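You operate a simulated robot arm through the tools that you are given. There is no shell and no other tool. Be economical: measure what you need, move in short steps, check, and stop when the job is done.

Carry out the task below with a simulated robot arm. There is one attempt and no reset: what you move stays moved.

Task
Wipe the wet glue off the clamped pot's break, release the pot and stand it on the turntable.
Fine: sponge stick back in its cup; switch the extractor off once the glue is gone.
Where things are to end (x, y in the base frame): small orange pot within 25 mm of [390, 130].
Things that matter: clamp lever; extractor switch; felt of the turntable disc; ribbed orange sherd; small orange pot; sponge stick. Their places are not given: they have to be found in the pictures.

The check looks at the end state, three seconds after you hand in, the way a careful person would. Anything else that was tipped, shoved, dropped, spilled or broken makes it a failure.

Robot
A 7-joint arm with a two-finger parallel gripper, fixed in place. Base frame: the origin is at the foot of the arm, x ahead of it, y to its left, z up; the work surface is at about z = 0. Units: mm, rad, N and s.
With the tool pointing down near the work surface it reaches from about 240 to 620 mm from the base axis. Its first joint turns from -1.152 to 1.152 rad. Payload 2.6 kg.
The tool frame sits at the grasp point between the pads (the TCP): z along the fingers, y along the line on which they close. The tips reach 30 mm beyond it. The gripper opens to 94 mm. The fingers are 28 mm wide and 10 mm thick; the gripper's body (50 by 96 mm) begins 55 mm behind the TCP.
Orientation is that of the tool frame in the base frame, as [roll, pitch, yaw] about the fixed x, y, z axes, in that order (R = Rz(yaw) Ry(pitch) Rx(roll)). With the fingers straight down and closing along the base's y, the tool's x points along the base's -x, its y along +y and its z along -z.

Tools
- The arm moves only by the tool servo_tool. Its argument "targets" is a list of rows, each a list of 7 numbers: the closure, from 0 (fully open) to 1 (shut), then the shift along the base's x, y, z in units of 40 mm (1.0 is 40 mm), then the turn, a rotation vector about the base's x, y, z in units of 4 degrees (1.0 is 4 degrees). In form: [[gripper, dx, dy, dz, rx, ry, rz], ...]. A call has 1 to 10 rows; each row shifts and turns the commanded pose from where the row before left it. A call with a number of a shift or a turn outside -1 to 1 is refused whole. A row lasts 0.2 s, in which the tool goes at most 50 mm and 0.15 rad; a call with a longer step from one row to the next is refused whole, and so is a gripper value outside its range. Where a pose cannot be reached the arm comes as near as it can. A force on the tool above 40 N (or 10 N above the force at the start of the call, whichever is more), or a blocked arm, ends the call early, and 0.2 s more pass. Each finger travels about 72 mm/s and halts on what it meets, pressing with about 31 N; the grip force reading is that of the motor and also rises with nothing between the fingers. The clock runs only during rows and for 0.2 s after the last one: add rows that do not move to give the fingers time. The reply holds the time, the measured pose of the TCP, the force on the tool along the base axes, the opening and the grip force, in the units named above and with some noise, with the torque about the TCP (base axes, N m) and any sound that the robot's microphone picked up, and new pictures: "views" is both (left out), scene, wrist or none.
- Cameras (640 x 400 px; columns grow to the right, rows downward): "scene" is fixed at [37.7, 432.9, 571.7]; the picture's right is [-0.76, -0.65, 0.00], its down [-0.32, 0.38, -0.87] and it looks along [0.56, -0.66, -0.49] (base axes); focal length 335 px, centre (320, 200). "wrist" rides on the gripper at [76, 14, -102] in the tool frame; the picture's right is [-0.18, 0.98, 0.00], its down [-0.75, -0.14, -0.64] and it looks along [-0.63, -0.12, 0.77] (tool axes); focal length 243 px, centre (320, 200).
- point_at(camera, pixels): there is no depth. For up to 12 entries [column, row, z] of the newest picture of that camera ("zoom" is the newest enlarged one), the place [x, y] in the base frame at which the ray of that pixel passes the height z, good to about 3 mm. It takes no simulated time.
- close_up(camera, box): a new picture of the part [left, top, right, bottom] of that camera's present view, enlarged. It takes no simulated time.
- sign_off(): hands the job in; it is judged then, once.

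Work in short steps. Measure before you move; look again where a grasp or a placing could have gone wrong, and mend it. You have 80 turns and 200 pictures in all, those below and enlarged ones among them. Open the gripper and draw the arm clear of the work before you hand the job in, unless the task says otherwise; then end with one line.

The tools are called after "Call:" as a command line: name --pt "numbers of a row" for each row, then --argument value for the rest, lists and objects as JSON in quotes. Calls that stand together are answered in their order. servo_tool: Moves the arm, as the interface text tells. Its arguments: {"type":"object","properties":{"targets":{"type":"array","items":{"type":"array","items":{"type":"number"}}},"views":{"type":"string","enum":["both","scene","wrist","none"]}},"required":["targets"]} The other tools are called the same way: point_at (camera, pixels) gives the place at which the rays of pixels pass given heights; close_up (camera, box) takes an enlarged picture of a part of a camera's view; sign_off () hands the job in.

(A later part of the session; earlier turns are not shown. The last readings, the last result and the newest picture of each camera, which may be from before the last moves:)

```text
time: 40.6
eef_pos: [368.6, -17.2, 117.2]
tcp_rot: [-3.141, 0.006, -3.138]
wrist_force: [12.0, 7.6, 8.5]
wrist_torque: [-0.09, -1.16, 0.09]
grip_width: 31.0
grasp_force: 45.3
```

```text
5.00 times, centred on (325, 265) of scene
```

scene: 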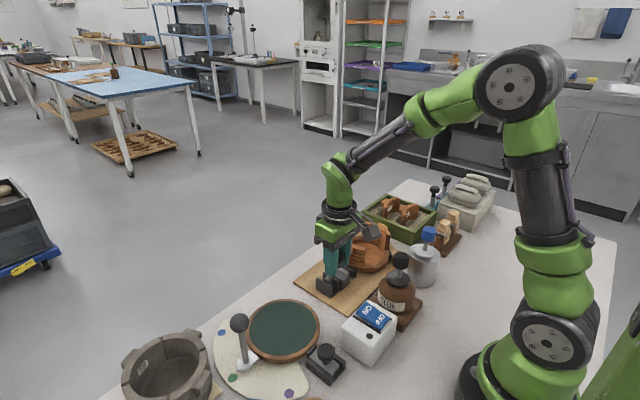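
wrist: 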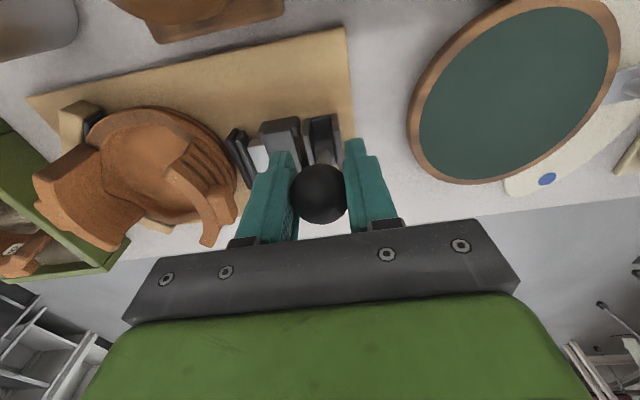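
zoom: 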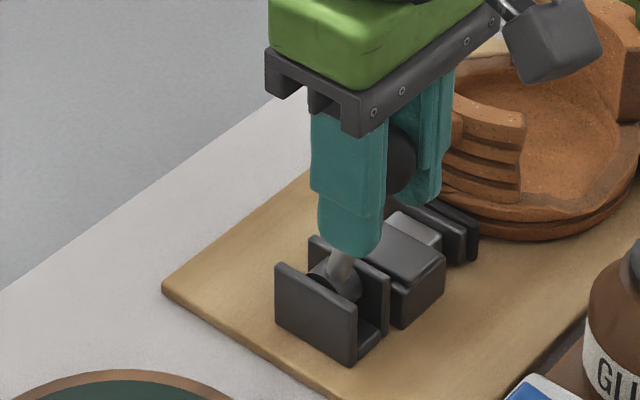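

It's past vertical and the pad is retracting. I'll continue the arc down the -x side.

Call:
servo_tool --pt "1 -0.2 0 -0.06 0 0 0" --pt "1 -0.2 0 -0.12 0 0 0" --pt "1 -0.18 0 -0.12 0 0 0" --pt "1 -0.17 0 -0.14 0 0 0" --pt "1 0 0 0 0 0 0" --views "both"

Call:
close_up --camera "scene" --box '[300, 225, 390, 305]'

Call:
close_up --camera "wrist" --box '[40, 60, 360, 260]'

```text
time: 41.8
eef_pos: [337.4, -15.1, 97.5]
tcp_rot: [3.14, -0.002, 3.141]
wrist_force: [-11.9, 16.0, 33.0]
wrist_torque: [-0.07, -1.12, 0.06]
grip_width: 30.7
grasp_force: 45.7
```

scene: 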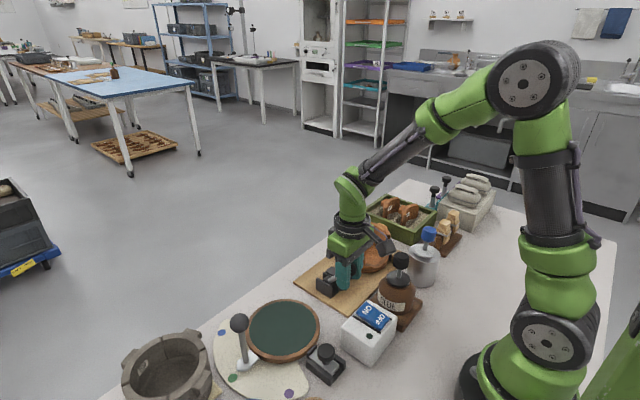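
wrist: 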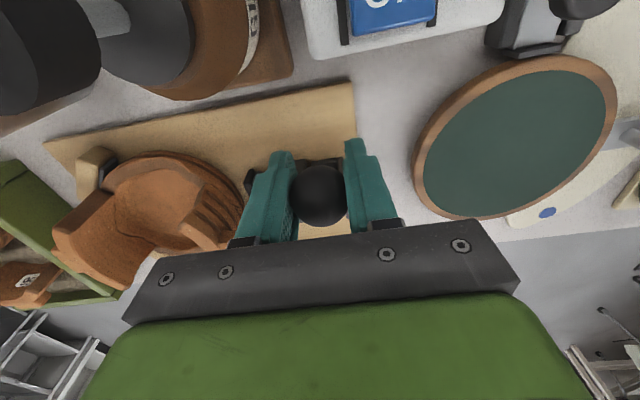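

```text
5.00 times, centred on (345, 265) of scene
```

zoom: 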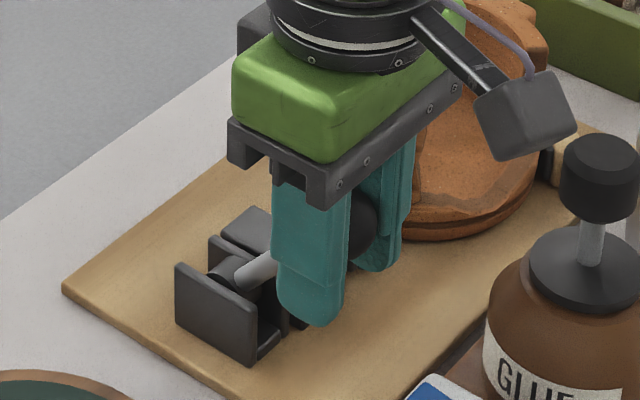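

```text
2.00 times, centred on (200, 160) of wrist
```

zoom: 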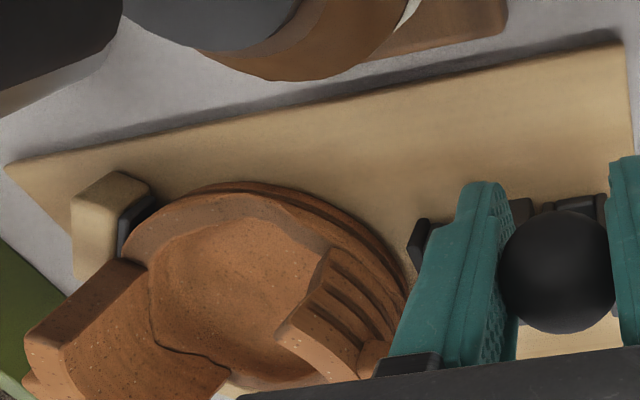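

The lever is over at about -43° and the pad has retracted well clear. I'll open partway and lift off.

Call:
servo_tool --pt "0.4 0 0 0 0 0 0" --pt "0.4 0 0 0 0 0 0" --pt "0.4 0 0 0.6 0 0 0" --pt "0.4 0 0 0.9 0 0 0" --pt "0.4 0 0 0.9 0 0 0" --pt "0.4 0 0.6 0.9 0 0 0" --pt "0.4 0 0.6 0.6 0 0 0" --pt "0.4 0 0 0 0 0 0" --views "both"

Call:
close_up --camera "scene" --box '[290, 210, 420, 305]'

Call:
close_up --camera "wrist" --box '[100, 40, 300, 200]'

```text
time: 43.6
eef_pos: [336.8, 32.0, 257.9]
tcp_rot: [-3.14, 0.0, 3.142]
wrist_force: [0.4, -0.6, -0.4]
wrist_torque: [0.01, 0.02, 0.03]
grip_width: 56.2
grasp_force: 0.0
```

scene: 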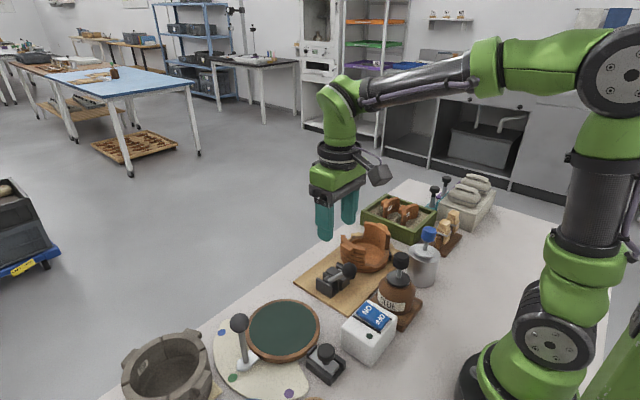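
wrist: 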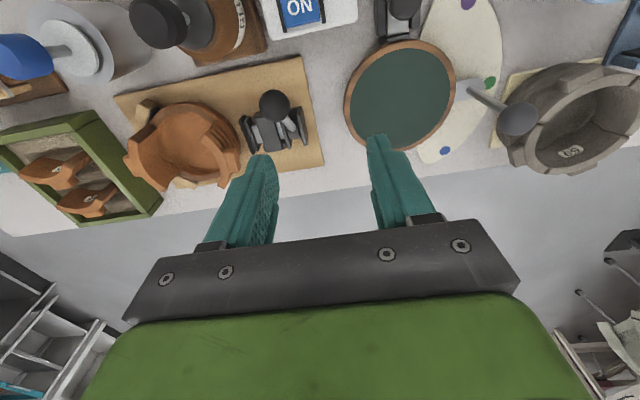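

```text
4.21 times, centred on (355, 258) of scene
```

zoom: 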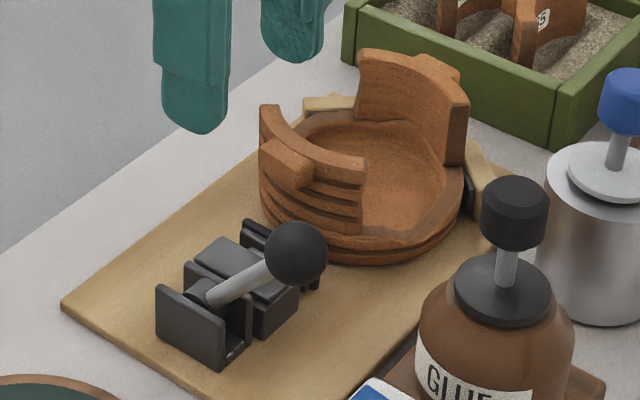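

```text
2.50 times, centred on (200, 120) of wrist
```

zoom: 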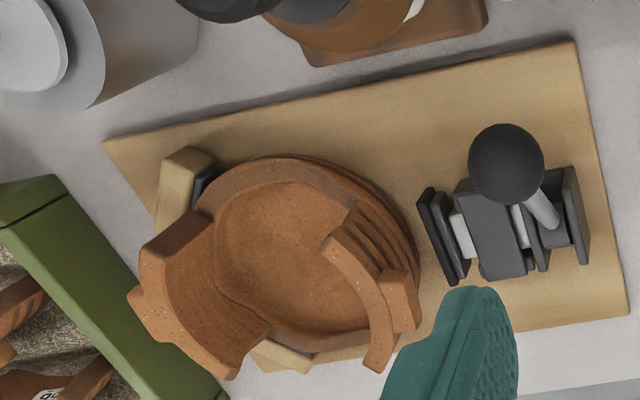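

The pot is free, with the pad about 15 mm clear. For the lift I favour its -y wall, so the gripper stays away from the palette lever at the turntable. I'll get a view to measure that wall, its lug and the box edge.

Call:
servo_tool --pt "1 0.5 -0.9 0.2 0 0 0" --pt "1 0.5 -0.9 0.2 0 0 0" --pt "1 0.4 -0.9 0.2 0 0 0" --pt "1 0 -0.9 0.2 0 0 0" --pt "1 0 0 0 0 0 0" --views "wrist"

Call:
close_up --camera "wrist" --box '[160, 10, 320, 150]'

Call:
close_up --camera "scene" --box '[335, 200, 415, 275]'

```text
time: 44.8
eef_pos: [391.0, -111.8, 284.2]
tcp_rot: [-3.141, 0.0, -3.14]
wrist_force: [0.0, -0.1, 0.0]
wrist_torque: [0.04, -0.01, 0.03]
grip_width: 0.0
grasp_force: 30.6
```

wrist: 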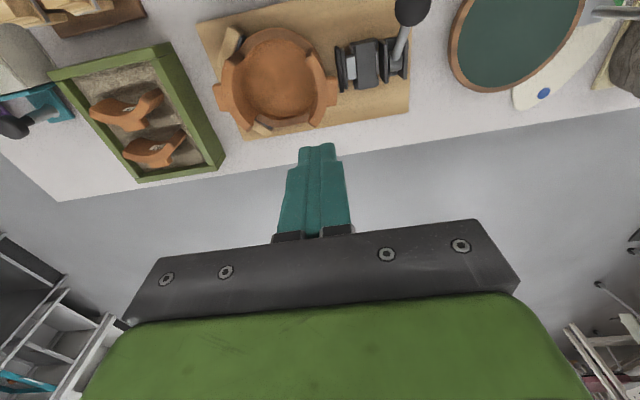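

```text
2.86 times, centred on (240, 80) of wrist
```

zoom: 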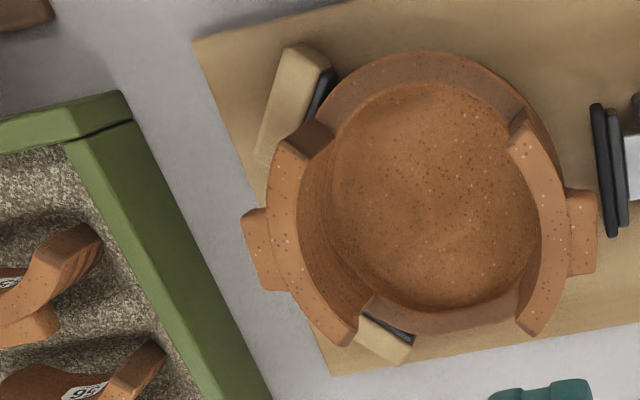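

```text
5.33 times, centred on (375, 238) of scene
```

zoom: 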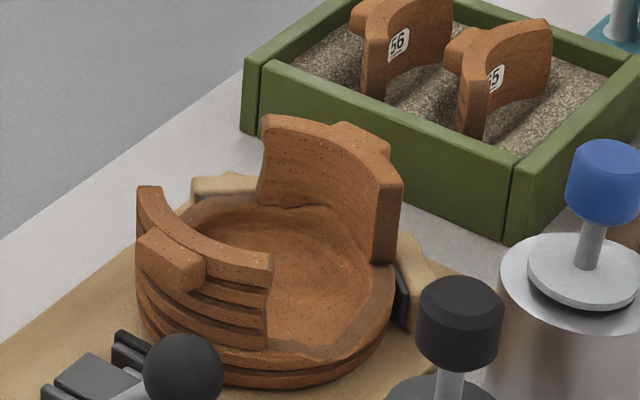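

Call:
point_at --camera "wrist" --pixels '[[212.7, 83, 77], [219.5, 111, 77], [222, 83, 79], [230, 111, 79], [233, 80, 79], [240, 104, 79], [227, 60, 79], [251, 130, 79], [203.5, 104, 40], [175, 52, 40], [279, 78, 20], [337, 95, 77]]'

Call:
point_at --camera "scene" --pixels '[[379.8, 222.5, 77], [387, 228, 77], [387, 232, 79], [364, 222, 79], [409, 239, 40], [365, 216, 40], [318, 238, 20]]'

```text
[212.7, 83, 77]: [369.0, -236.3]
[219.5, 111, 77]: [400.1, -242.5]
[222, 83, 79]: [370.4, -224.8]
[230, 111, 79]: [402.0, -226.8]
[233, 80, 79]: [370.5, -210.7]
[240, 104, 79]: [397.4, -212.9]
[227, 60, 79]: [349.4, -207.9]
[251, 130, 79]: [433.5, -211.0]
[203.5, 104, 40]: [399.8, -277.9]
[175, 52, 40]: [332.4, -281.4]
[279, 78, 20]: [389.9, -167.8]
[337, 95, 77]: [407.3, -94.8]
```

```text
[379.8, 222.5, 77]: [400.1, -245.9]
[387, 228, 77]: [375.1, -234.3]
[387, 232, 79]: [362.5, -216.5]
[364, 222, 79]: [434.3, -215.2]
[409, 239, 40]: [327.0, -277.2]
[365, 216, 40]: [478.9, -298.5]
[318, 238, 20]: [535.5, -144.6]
```

The -y wall plus lug is about 28 mm thick (y -212 to -240, x≈385), and the box edge at y -278 leaves room. I'll open to about 60 mm, yaw -7°, and come above it at z≈135.

Call:
servo_tool --pt "0.36 -0.05 -0.95 0 0 0 -0.9" --pt "0.36 -0.05 -0.95 0 0 0 -0.9" --pt "0.36 -0.05 -0.95 0 0 0 0" --pt "0.36 0 0 -0.95 0 0 0" --pt "0.36 0 0 -0.95 0 0 0" --pt "0.36 0 0 -0.95 0 0 0" --pt "0.36 0 0 -0.87 0 0 0" --pt "0.36 0 0 0 0 0 0" --views "both"

Call:
close_up --camera "scene" --box '[335, 180, 425, 275]'

Call:
close_up --camera "wrist" --box '[180, 20, 460, 220]'

```text
time: 46.6
eef_pos: [385.6, -226.2, 137.5]
tcp_rot: [-3.141, 0.0, 3.017]
wrist_force: [0.6, 0.1, -0.4]
wrist_torque: [0.0, 0.0, -0.01]
grip_width: 60.1
grasp_force: 0.1
```

scene: 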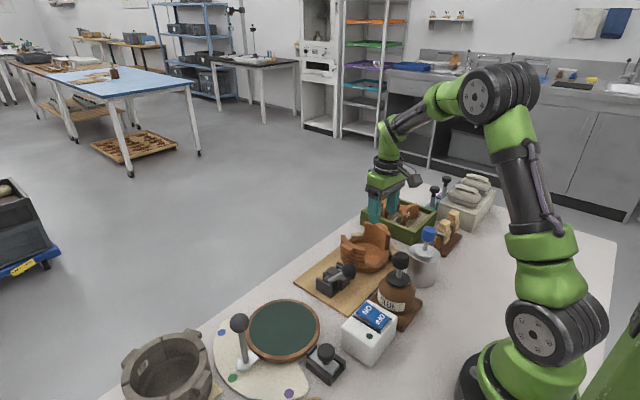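
wrist: 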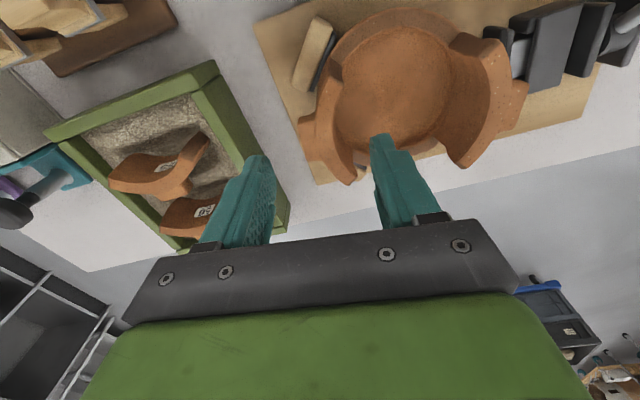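

```text
4.21 times, centred on (380, 228) of scene
```

zoom: 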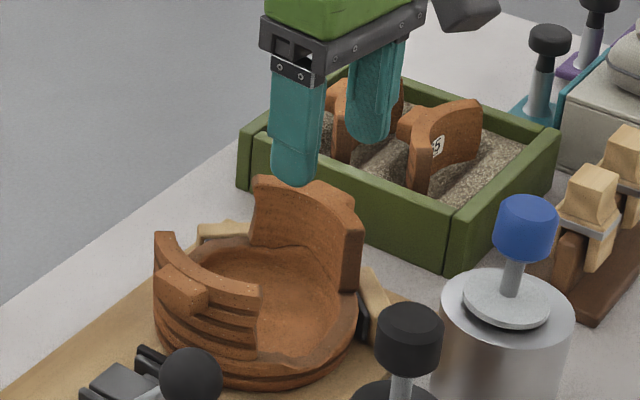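

```text
2.00 times, centred on (320, 120) of wrist
```

zoom: 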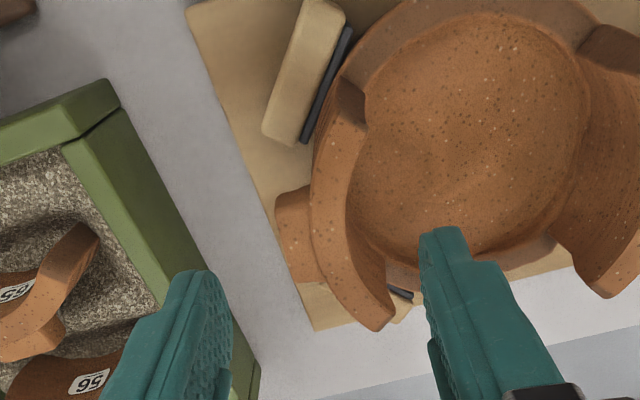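

The lug sits at wrist (308,137), right on the closing line. I'll check its face angle before going down.

Call:
point_at --camera "wrist" --pixels '[[298, 118, 77], [307, 160, 77], [317, 113, 79], [322, 155, 79], [335, 110, 79], [338, 145, 79]]'

```text
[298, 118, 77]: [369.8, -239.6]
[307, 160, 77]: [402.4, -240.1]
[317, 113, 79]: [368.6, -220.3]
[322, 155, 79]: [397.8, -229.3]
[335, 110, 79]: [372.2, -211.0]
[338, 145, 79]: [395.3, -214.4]
```

The face angle is consistent with about -7°. I'll descend 64 mm to z≈73, still open, and check the force.

Call:
servo_tool --pt "0.36 0 0 -0.6 0 0 0" --pt "0.36 0 0 -0.6 0 0 0" --pt "0.36 0 0 -0.4 0 0 0" --pt "0.36 0 0 0 0 0 0" --views "both"

Call:
close_up --camera "scene" --box '[335, 180, 425, 275]'

Call:
close_up --camera "wrist" --box '[180, 20, 460, 220]'

```text
time: 47.6
eef_pos: [388.9, -223.9, 74.1]
tcp_rot: [-3.141, 0.002, 3.017]
wrist_force: [-0.9, -0.7, 0.1]
wrist_torque: [0.0, 0.0, -0.01]
grip_width: 60.2
grasp_force: 0.0
```

scene: 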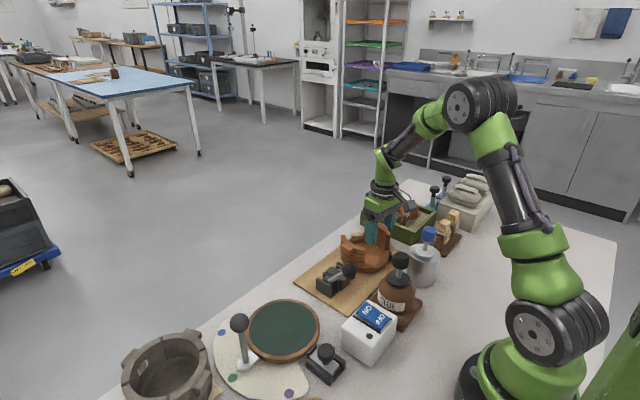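
wrist: 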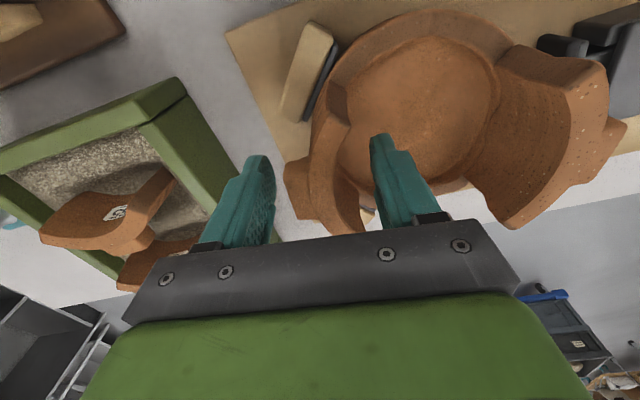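

```text
4.21 times, centred on (380, 228) of scene
```

zoom: 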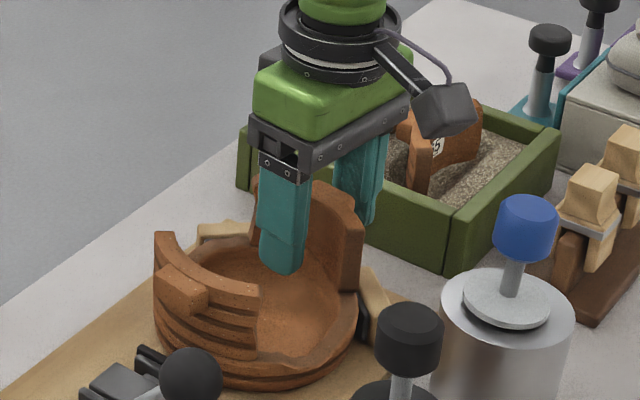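

```text
2.00 times, centred on (320, 120) of wrist
```

zoom: 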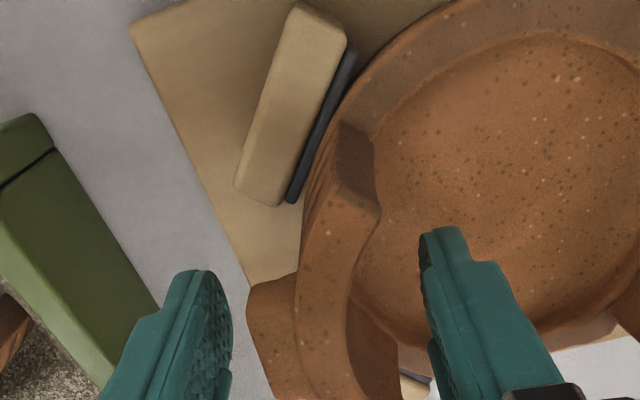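

The wall and lug are between the fingers with clear gaps. I'll close.

Call:
servo_tool --pt "1 0 0 0 0 0 0" --pt "1 0 0 0 0 0 0" --pt "1 0 0 0 0 0 0" --pt "1 0 0 0 0 0 0" --views "both"

Call:
close_up --camera "wrist" --box '[180, 20, 460, 220]'

```text
time: 48.6
eef_pos: [386.8, -223.9, 73.8]
tcp_rot: [3.14, 0.002, 3.018]
wrist_force: [-1.6, -0.4, 0.6]
wrist_torque: [-0.02, -0.05, 0.08]
grip_width: 29.3
grasp_force: 31.0
```

scene: 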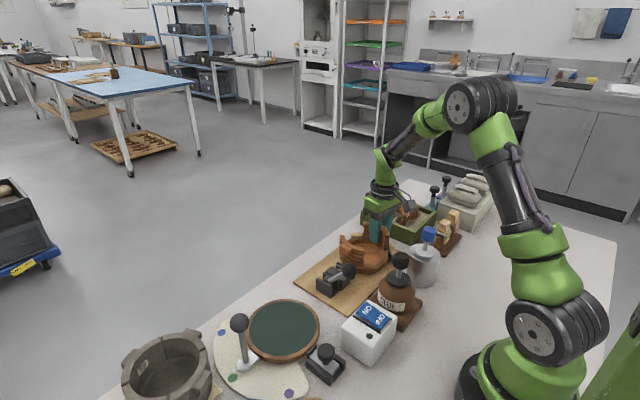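
wrist: 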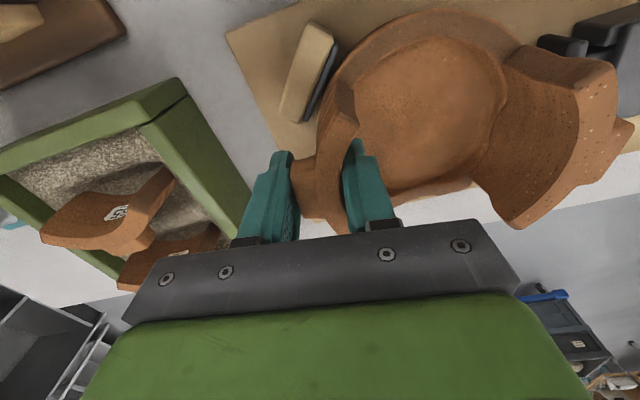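

```text
2.00 times, centred on (320, 120) of wrist
```

zoom: 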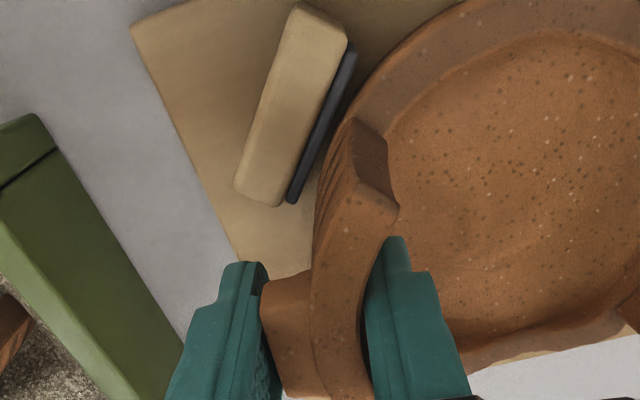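

Gripped at 29.3 mm. I'll do a slow test lift of 16 mm.

Call:
servo_tool --pt "1 0 0 0.1 0 0 0" --pt "1 0 0 0.15 0 0 0" --pt "1 0 0 0.15 0 0 0" --pt "1 0 0 0 0 0 0" --views "both"

Call:
close_up --camera "scene" --box '[335, 180, 425, 275]'

```text
time: 49.6
eef_pos: [389.0, -226.2, 88.9]
tcp_rot: [-3.141, 0.001, 3.017]
wrist_force: [-0.2, 1.2, 3.5]
wrist_torque: [0.57, -0.17, 0.1]
grip_width: 25.9
grasp_force: 30.5
```

scene: 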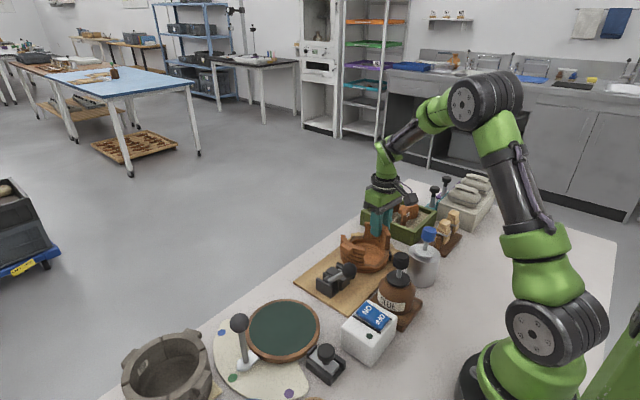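
wrist: 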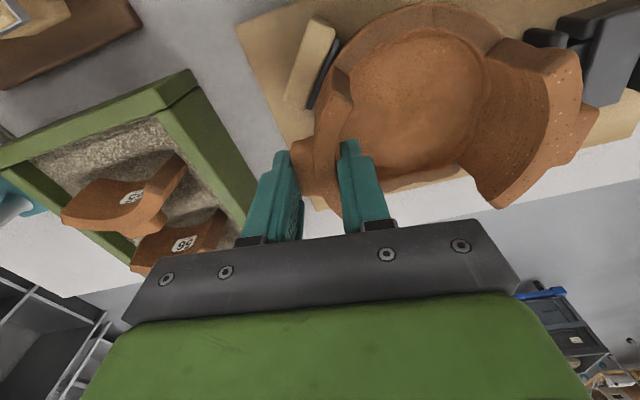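

```text
4.21 times, centred on (380, 228) of scene
```

zoom: 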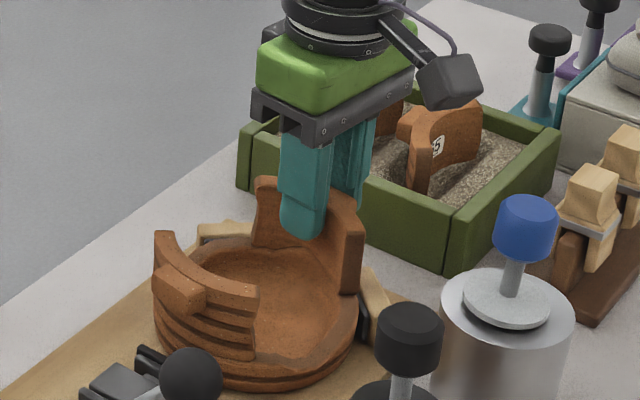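

The grip slid upward (29.3→25.9 mm) and the pot stayed down, so the lug is tapered or the hold too shallow. I'll open, go deeper to TCP z≈62 and regrip, to learn the load.

Call:
servo_tool --pt "0.36 0 0 0 0 0 0" --pt "0.36 0 0 0 0 0 0" --pt "0.36 0 0.02 -0.4 0 0 0" --pt "0.36 0 0.02 -0.27 0 0 0" --pt "0.36 0 0 0 0 0 0" --views "both"

Call:
close_up --camera "wrist" --box '[180, 0, 460, 220]'

Call:
close_up --camera "scene" --box '[320, 200, 410, 295]'

```text
time: 50.8
eef_pos: [388.8, -225.2, 63.7]
tcp_rot: [-3.141, 0.001, 3.016]
wrist_force: [-0.1, -0.4, 0.2]
wrist_torque: [0.0, 0.03, 0.05]
grip_width: 60.6
grasp_force: 0.1
```

scene: 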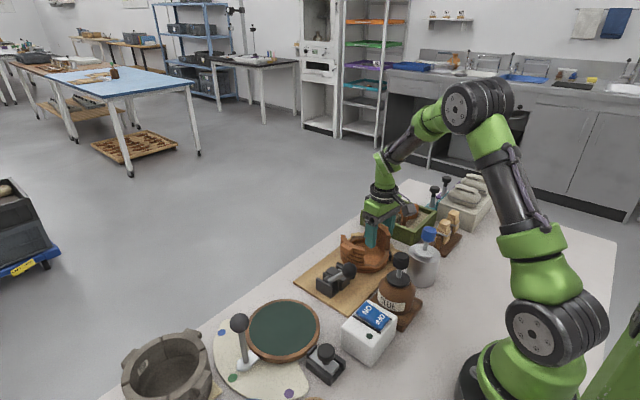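
wrist: 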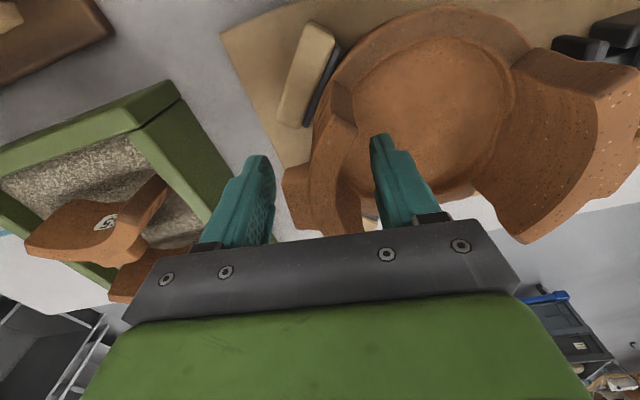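

```text
1.82 times, centred on (320, 110) of wrist
```

zoom: 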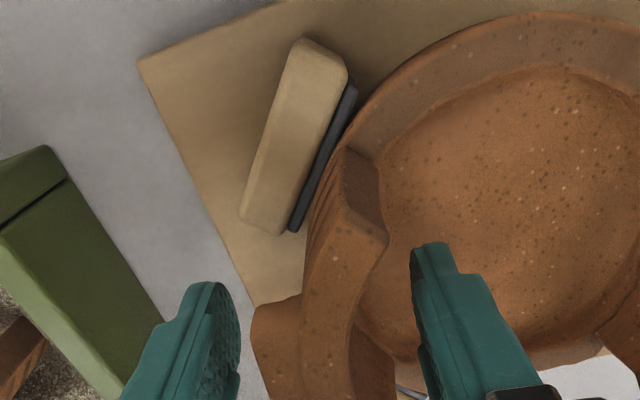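

```text
4.21 times, centred on (365, 248) of scene
```

zoom: 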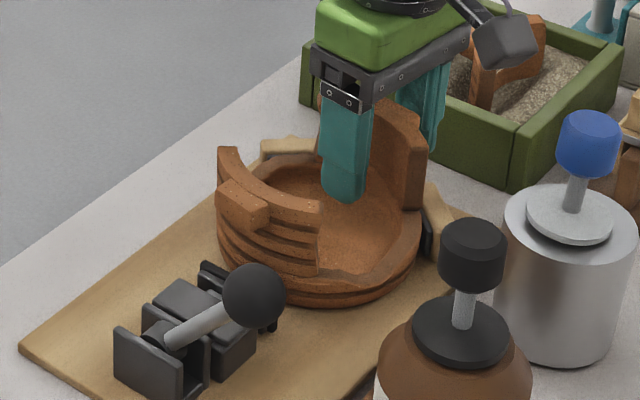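

The pot is still in place. I'll close at this depth and lift only 6 mm, reading force and torque.

Call:
servo_tool --pt "1 0 0 -0.05 0 0 0" --pt "1 0 0 0 0 0 0" --pt "1 0 0 0 0 0 0" --pt "1 0 0 0 0 0 0" --views "none"

Call:
servo_tool --pt "1 0 0 0.08 0 0 0" --pt "1 0 0 0.08 0 0 0" --pt "1 0 0 0 0 0 0" --views "both"

Call:
close_up --camera "scene" --box '[320, 200, 410, 295]'

```text
time: 51.8
eef_pos: [388.9, -225.9, 62.5]
tcp_rot: [-3.139, 0.0, 3.016]
wrist_force: [-4.6, -2.6, 8.9]
wrist_torque: [0.44, -0.08, 0.31]
grip_width: 29.9
grasp_force: 31.2
```

```text
time: 52.6
eef_pos: [387.4, -225.6, 68.7]
tcp_rot: [-3.141, 0.001, 3.015]
wrist_force: [0.7, 0.1, -4.0]
wrist_torque: [-0.26, 0.03, 0.01]
grip_width: 29.5
grasp_force: 30.5
```

scene: 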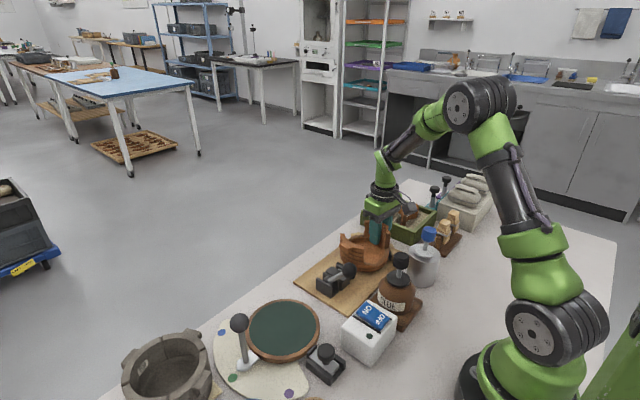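
wrist: 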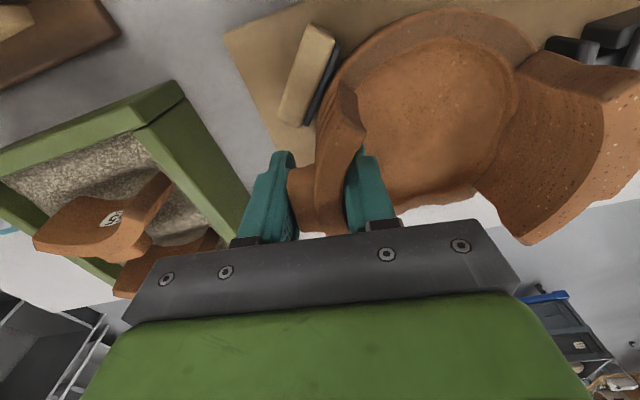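

```text
4.21 times, centred on (365, 248) of scene
```

zoom: 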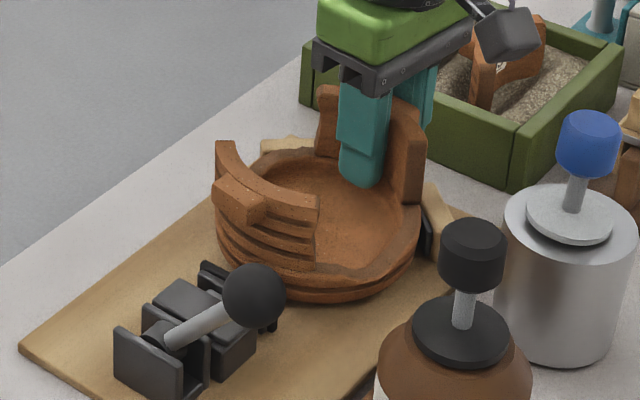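

Now the load transfers: Fz -4 N and Mx -0.26, consistent with the pot hanging from the wall. I'll continue lifting slowly.

Call:
servo_tool --pt "1 0 0 0.15 0 0 0" --pt "1 0 0 0.2 0 0 0" --pt "1 0 0 0.2 0 0 0" --pt "1 0 0 0 0 0 0" --views "both"

Call:
close_up --camera "scene" --box '[320, 190, 410, 295]'

```text
time: 53.6
eef_pos: [388.1, -225.1, 88.9]
tcp_rot: [-3.14, 0.0, 3.017]
wrist_force: [0.0, 0.2, -5.1]
wrist_torque: [-0.29, 0.01, 0.03]
grip_width: 29.8
grasp_force: 31.1
```

scene: 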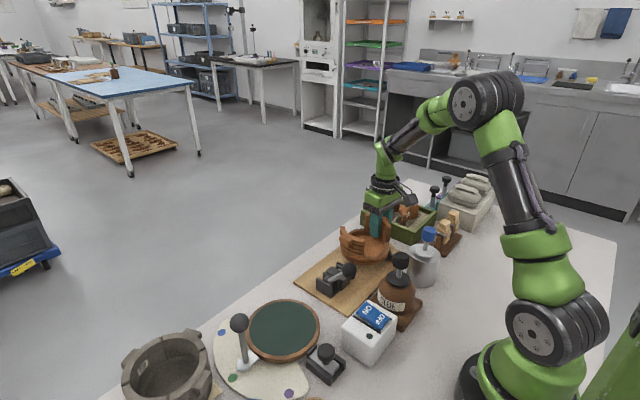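
wrist: 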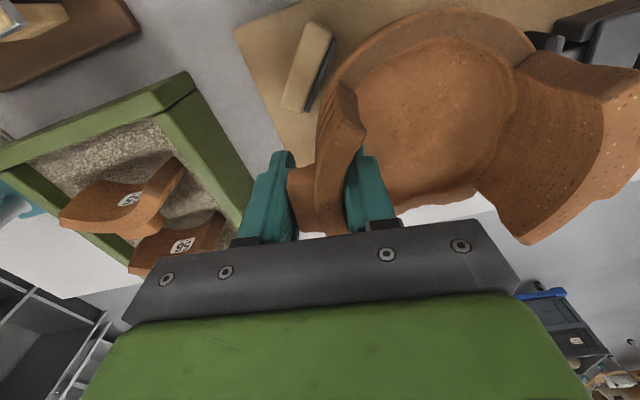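

```text
3.81 times, centred on (365, 242) of scene
```

zoom: 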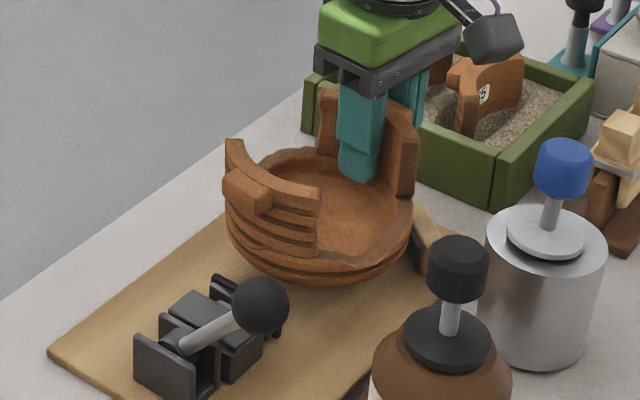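

The pot is hanging level with the grip steady at 29.8 mm. I'll raise to z≈200 so its base clears the lever ball.

Call:
servo_tool --pt "1 0 0 0.4 0 0 0" --pt "1 0 0 0.5 0 0 0" --pt "1 0 0 0.5 0 0 0" --pt "1 0 0 0.5 0 0 0" --pt "1 0 0 0.5 0 0 0" --pt "1 0 0 0.4 0 0 0" --pt "1 0 0 0.2 0 0 0" --pt "1 0 0 0 0 0 0" --views "scene"

```text
time: 55.4
eef_pos: [388.5, -225.7, 210.3]
tcp_rot: [3.14, 0.001, 3.016]
wrist_force: [0.1, -0.4, -3.6]
wrist_torque: [-0.28, 0.05, -0.01]
grip_width: 29.6
grasp_force: 30.5
```

scene: 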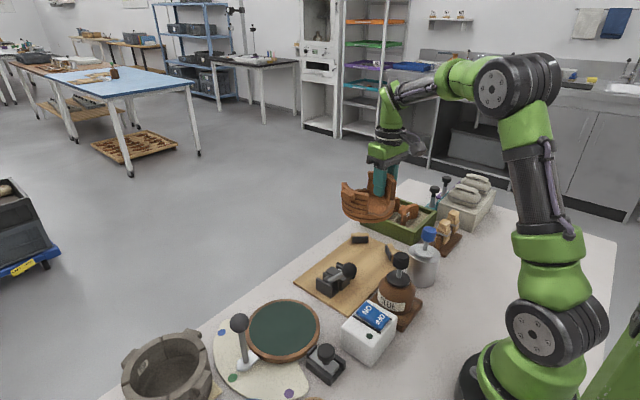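

I'll carry it +y to an intermediate point about y≈0. First I'll measure the palette lever ball and disc, since the pot's +y lug will come near that ball.

Call:
servo_tool --pt "1 0 0.5 0 0 0 0" --pt "1 0 0.7 0 0 0 0" --pt "1 0 0.8 0 0 0 0" --pt "1 0 0.8 0 0 0 0" --pt "1 0 0.8 0 0 0 0" --pt "1 0 0.8 0 0 0 0" --pt "1 0 0.6 0 0 0 0" --pt "1 0 0.3 0 0 0 0" --pt "1 0 0 0 0 0 0" --views "both"

Call:
close_up --camera "scene" --box '[200, 270, 360, 400]'

```text
time: 57.4
eef_pos: [386.3, -14.1, 207.2]
tcp_rot: [3.14, 0.001, 3.016]
wrist_force: [-0.1, -0.1, -4.2]
wrist_torque: [-0.27, -0.01, -0.03]
grip_width: 29.8
grasp_force: 30.8
```

scene: 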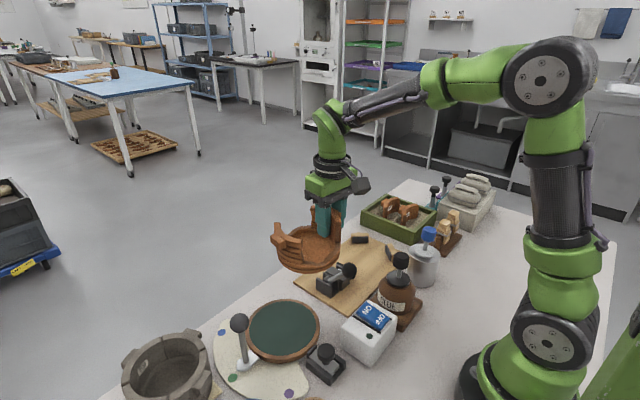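
wrist: 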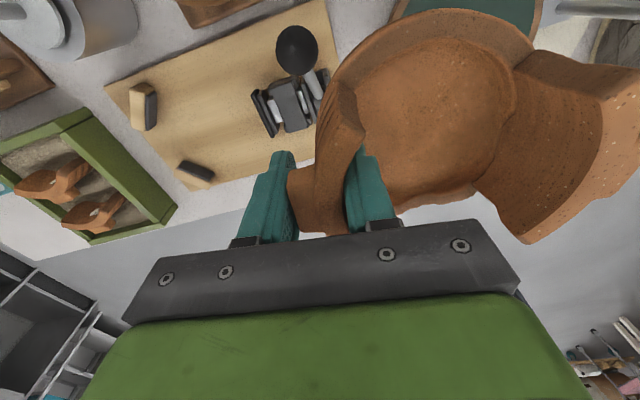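

```text
3.08 times, centred on (280, 335) of scene
```

zoom: 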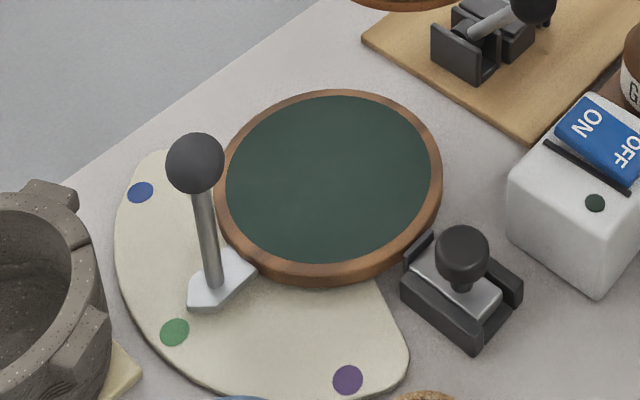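

I'll measure the palette lever's base and the disc edge so I can set the final placement.

Call:
point_at --camera "scene" --pixels '[[239.4, 323, 115], [239.4, 323, 120], [246, 361, 10], [245.5, 358, 20], [243, 342, 65], [283, 329, 25], [283, 329, 30], [246, 334, 25], [320, 325, 25], [284, 361, 10], [287, 299, 28]]'

Call:
point_at --camera "wrist" --pixels '[[430, 105, 165], [430, 105, 175], [345, 130, 225], [610, 165, 225]]'

Call:
close_up --camera "scene" --box '[255, 190, 365, 290]'

```text
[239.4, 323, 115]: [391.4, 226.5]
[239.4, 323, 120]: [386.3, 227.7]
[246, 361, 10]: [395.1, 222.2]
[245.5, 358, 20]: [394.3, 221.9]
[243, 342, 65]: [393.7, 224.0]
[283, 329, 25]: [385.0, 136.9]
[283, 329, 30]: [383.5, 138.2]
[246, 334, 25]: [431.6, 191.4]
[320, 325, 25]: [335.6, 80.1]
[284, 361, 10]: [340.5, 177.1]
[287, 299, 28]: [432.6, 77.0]
```

```text
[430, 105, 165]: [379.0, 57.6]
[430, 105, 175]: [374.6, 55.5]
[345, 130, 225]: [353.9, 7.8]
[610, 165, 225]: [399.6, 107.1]
```

```text
4.00 times, centred on (310, 240) of scene
```

zoom: 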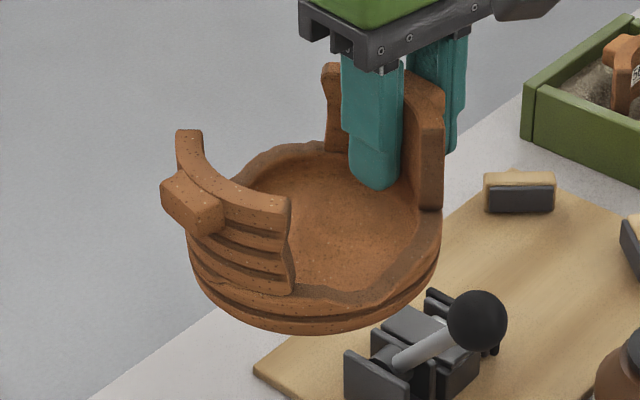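

Call:
point_at --camera "scene" --pixels '[[308.8, 245.5, 183], [277.5, 247, 175], [340, 247, 175]]'

```text
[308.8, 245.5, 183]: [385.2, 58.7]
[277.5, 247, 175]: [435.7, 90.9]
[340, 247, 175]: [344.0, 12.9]
```

The lever stands at (393,223) and the disc is at (384,136) with radius about 73 and top at z≈26. I'll aim the pot centre at (387,127), meaning TCP ≈(385,70). I'll move there and lower to about z 120.

Call:
servo_tool --pt "1 0 0.4 0 0 0 0" --pt "1 0 0.7 0 0 0 0" --pt "1 0 0.7 0 0 0 0" --pt "1 -0.02 0.3 0 0 0 0" --pt "1 0 0 -0.4 0 0 0" --pt "1 0 0 -0.6 0 0 0" --pt "1 0 0 -0.6 0 0 0" --pt "1 0 0 -0.5 0 0 0" --pt "1 0 0 0 0 0 0" --views "both"

Call:
close_up --camera "scene" --box '[210, 230, 350, 370]'

Call:
close_up --camera "wrist" --box '[240, 0, 640, 250]'

```text
time: 59.4
eef_pos: [386.8, 71.9, 124.4]
tcp_rot: [-3.141, 0.0, 3.016]
wrist_force: [0.1, -1.3, -5.1]
wrist_torque: [-0.26, 0.03, -0.03]
grip_width: 29.6
grasp_force: 31.1
```

scene: 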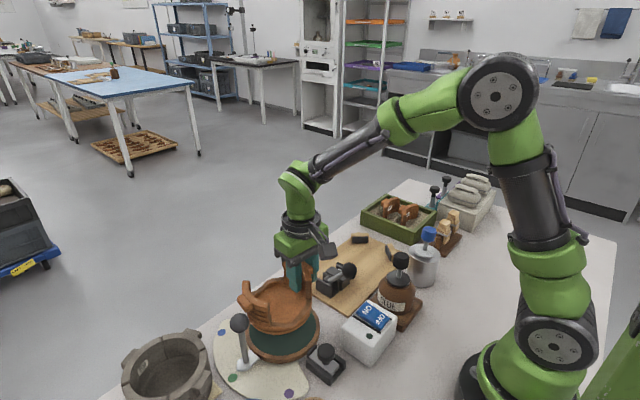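
wrist: 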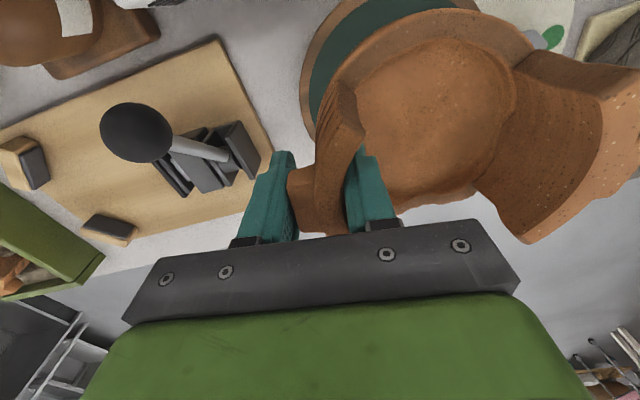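

```text
2.86 times, centred on (280, 300) of scene
```

zoom: 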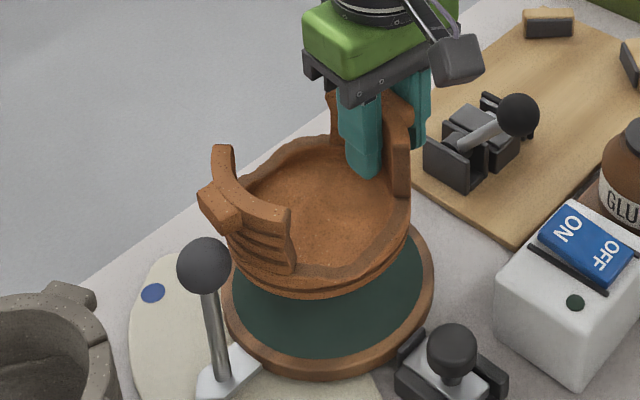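

```text
1.60 times, centred on (440, 125) of wrist
```

zoom: 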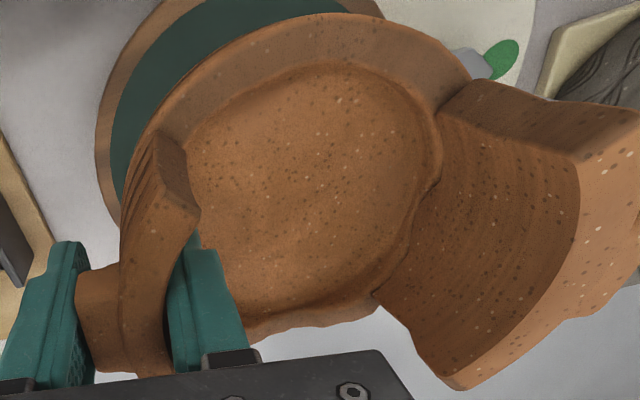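

The lug would pass only about 4 mm from the palette lever's ball. I'll rise 35 mm, yaw -15° so the lug swings toward +x, and shift the TCP to keep the pot centre at about (386,129).

Call:
servo_tool --pt "1 0 -0.1 0.5 0 0 0" --pt "1 0 0 0.4 0 0 0" --pt "1 -0.1 0 0 0 0 -0.9" --pt "1 -0.1 0 0 0 0 -0.95" --pt "1 -0.1 0.05 0 0 0 -0.95" --pt "1 -0.14 0.1 0 0 0 -0.95" --pt "1 0 0 0 0 0 0" --views "both"

Call:
close_up --camera "scene" --box '[210, 220, 350, 360]'

```text
time: 61.0
eef_pos: [368.9, 71.8, 160.8]
tcp_rot: [-3.14, -0.001, 2.752]
wrist_force: [-0.3, 0.4, -4.3]
wrist_torque: [-0.27, 0.07, -0.01]
grip_width: 29.7
grasp_force: 30.8
```

scene: 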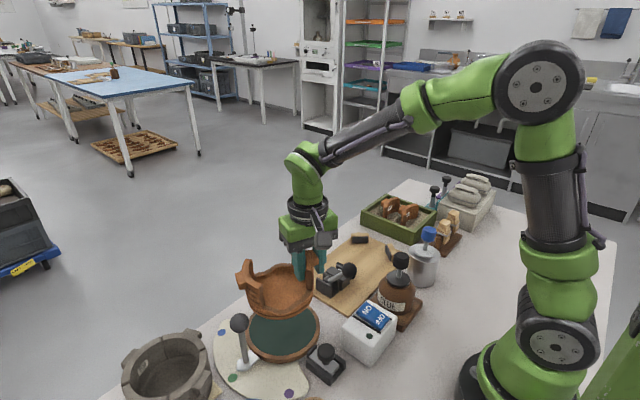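
wrist: 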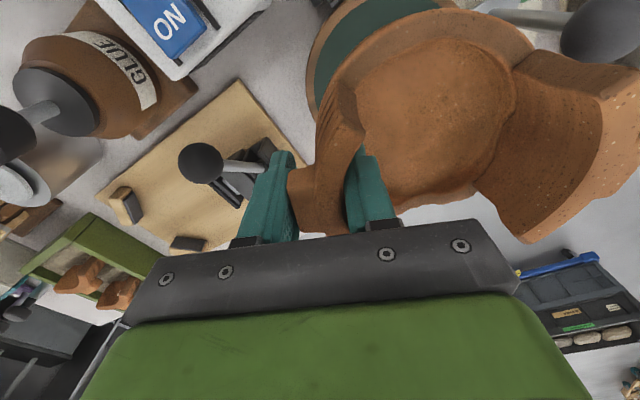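

```text
2.86 times, centred on (280, 290) of scene
```

zoom: 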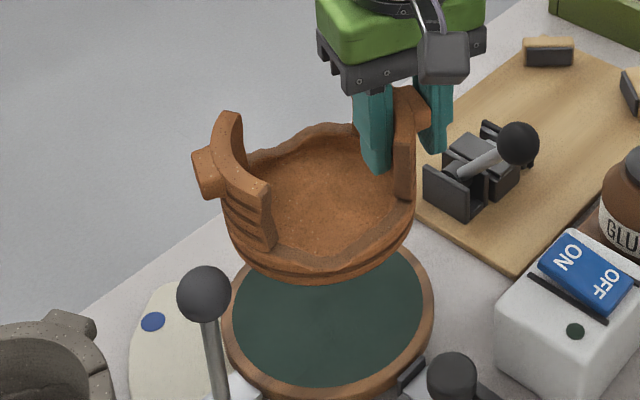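

The lug now points away from the lever ball. I'll lower to z≈97.

Call:
servo_tool --pt "1 0 0.02 -0.4 0 0 0" --pt "1 0 0 -0.5 0 0 0" --pt "1 0 0 -0.4 0 0 0" --pt "1 0 0 -0.3 0 0 0" --pt "1 0 0 0 0 0 0" --views "both"

Call:
close_up --camera "scene" --box '[210, 230, 350, 370]'

```text
time: 62.2
eef_pos: [369.2, 74.3, 96.5]
tcp_rot: [-3.141, 0.0, 2.754]
wrist_force: [0.5, 1.0, -4.2]
wrist_torque: [-0.27, 0.09, 0.02]
grip_width: 29.7
grasp_force: 30.8
```

scene: 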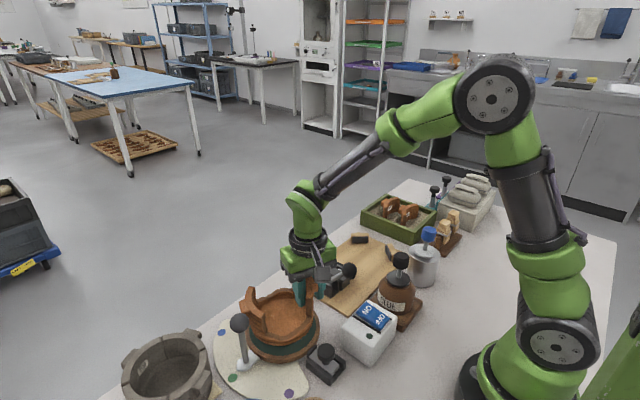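
wrist: 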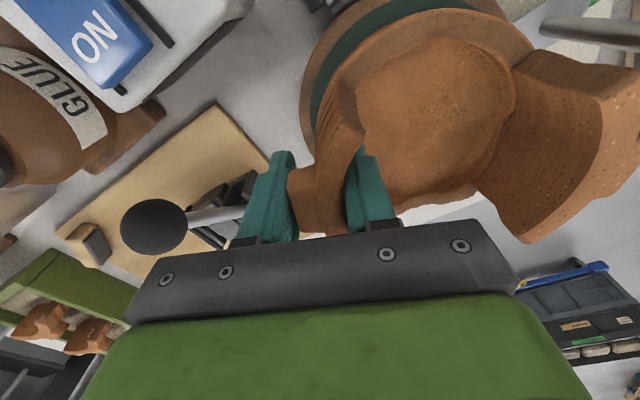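

```text
2.86 times, centred on (280, 300) of scene
```

zoom: 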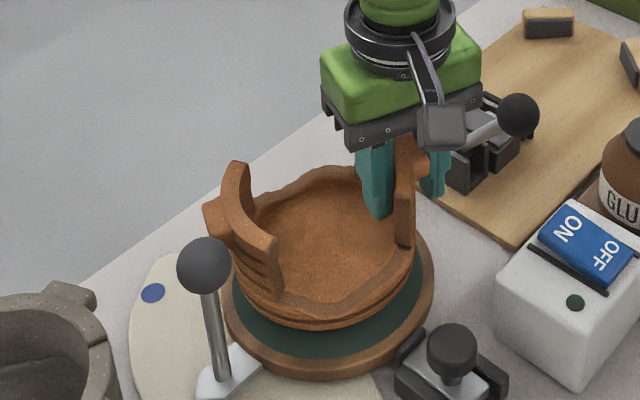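

The pot hovers a few cm above the felt, well centred. I'll lower it gradually and watch for the load to come off.

Call:
servo_tool --pt "1 0 0 -0.12 0 0 0" --pt "1 0 0 -0.12 0 0 0" --pt "1 0 0 0 0 0 0" --views "none"

Call:
servo_tool --pt "1 0 0 -0.08 0 0 0" --pt "1 0 0 0 0 0 0" --views "scene"

Call:
close_up --camera "scene" --box '[210, 250, 350, 370]'

```text
time: 63.0
eef_pos: [367.8, 72.8, 87.6]
tcp_rot: [3.141, 0.0, 2.754]
wrist_force: [-0.2, 0.0, -4.5]
wrist_torque: [-0.26, 0.11, 0.04]
grip_width: 29.6
grasp_force: 30.9
```

```text
time: 63.6
eef_pos: [370.2, 70.7, 84.2]
tcp_rot: [3.14, 0.0, 2.754]
wrist_force: [-0.2, 0.6, -4.3]
wrist_torque: [-0.26, 0.05, -0.02]
grip_width: 29.6
grasp_force: 30.7
```

scene: 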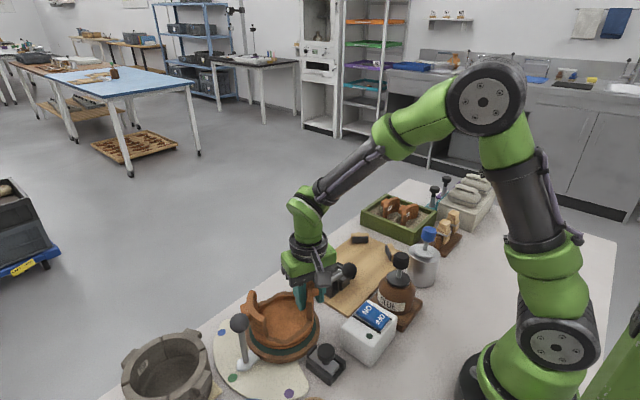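

```text
3.33 times, centred on (280, 310) of scene
```

zoom: 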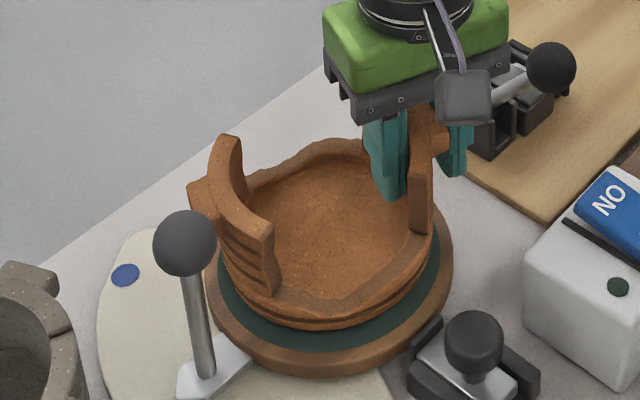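

Call:
servo_tool --pt "1 0 0 -0.08 0 0 0" --pt "1 0 0 0 0 0 0" --views "none"

Call:
servo_tool --pt "1 0 0 -0.07 0 0 0" --pt "1 0 0 0 0 0 0" --views "none"

```text
time: 64.2
eef_pos: [369.7, 73.1, 83.2]
tcp_rot: [-3.142, 0.0, 2.754]
wrist_force: [-1.8, -2.0, 1.2]
wrist_torque: [0.2, -0.06, 0.02]
grip_width: 29.5
grasp_force: 31.2
```

```text
time: 64.8
eef_pos: [370.2, 72.4, 79.2]
tcp_rot: [-3.14, 0.003, 2.755]
wrist_force: [-7.7, -10.4, 24.2]
wrist_torque: [0.43, -0.34, 0.15]
grip_width: 29.7
grasp_force: 30.7
```

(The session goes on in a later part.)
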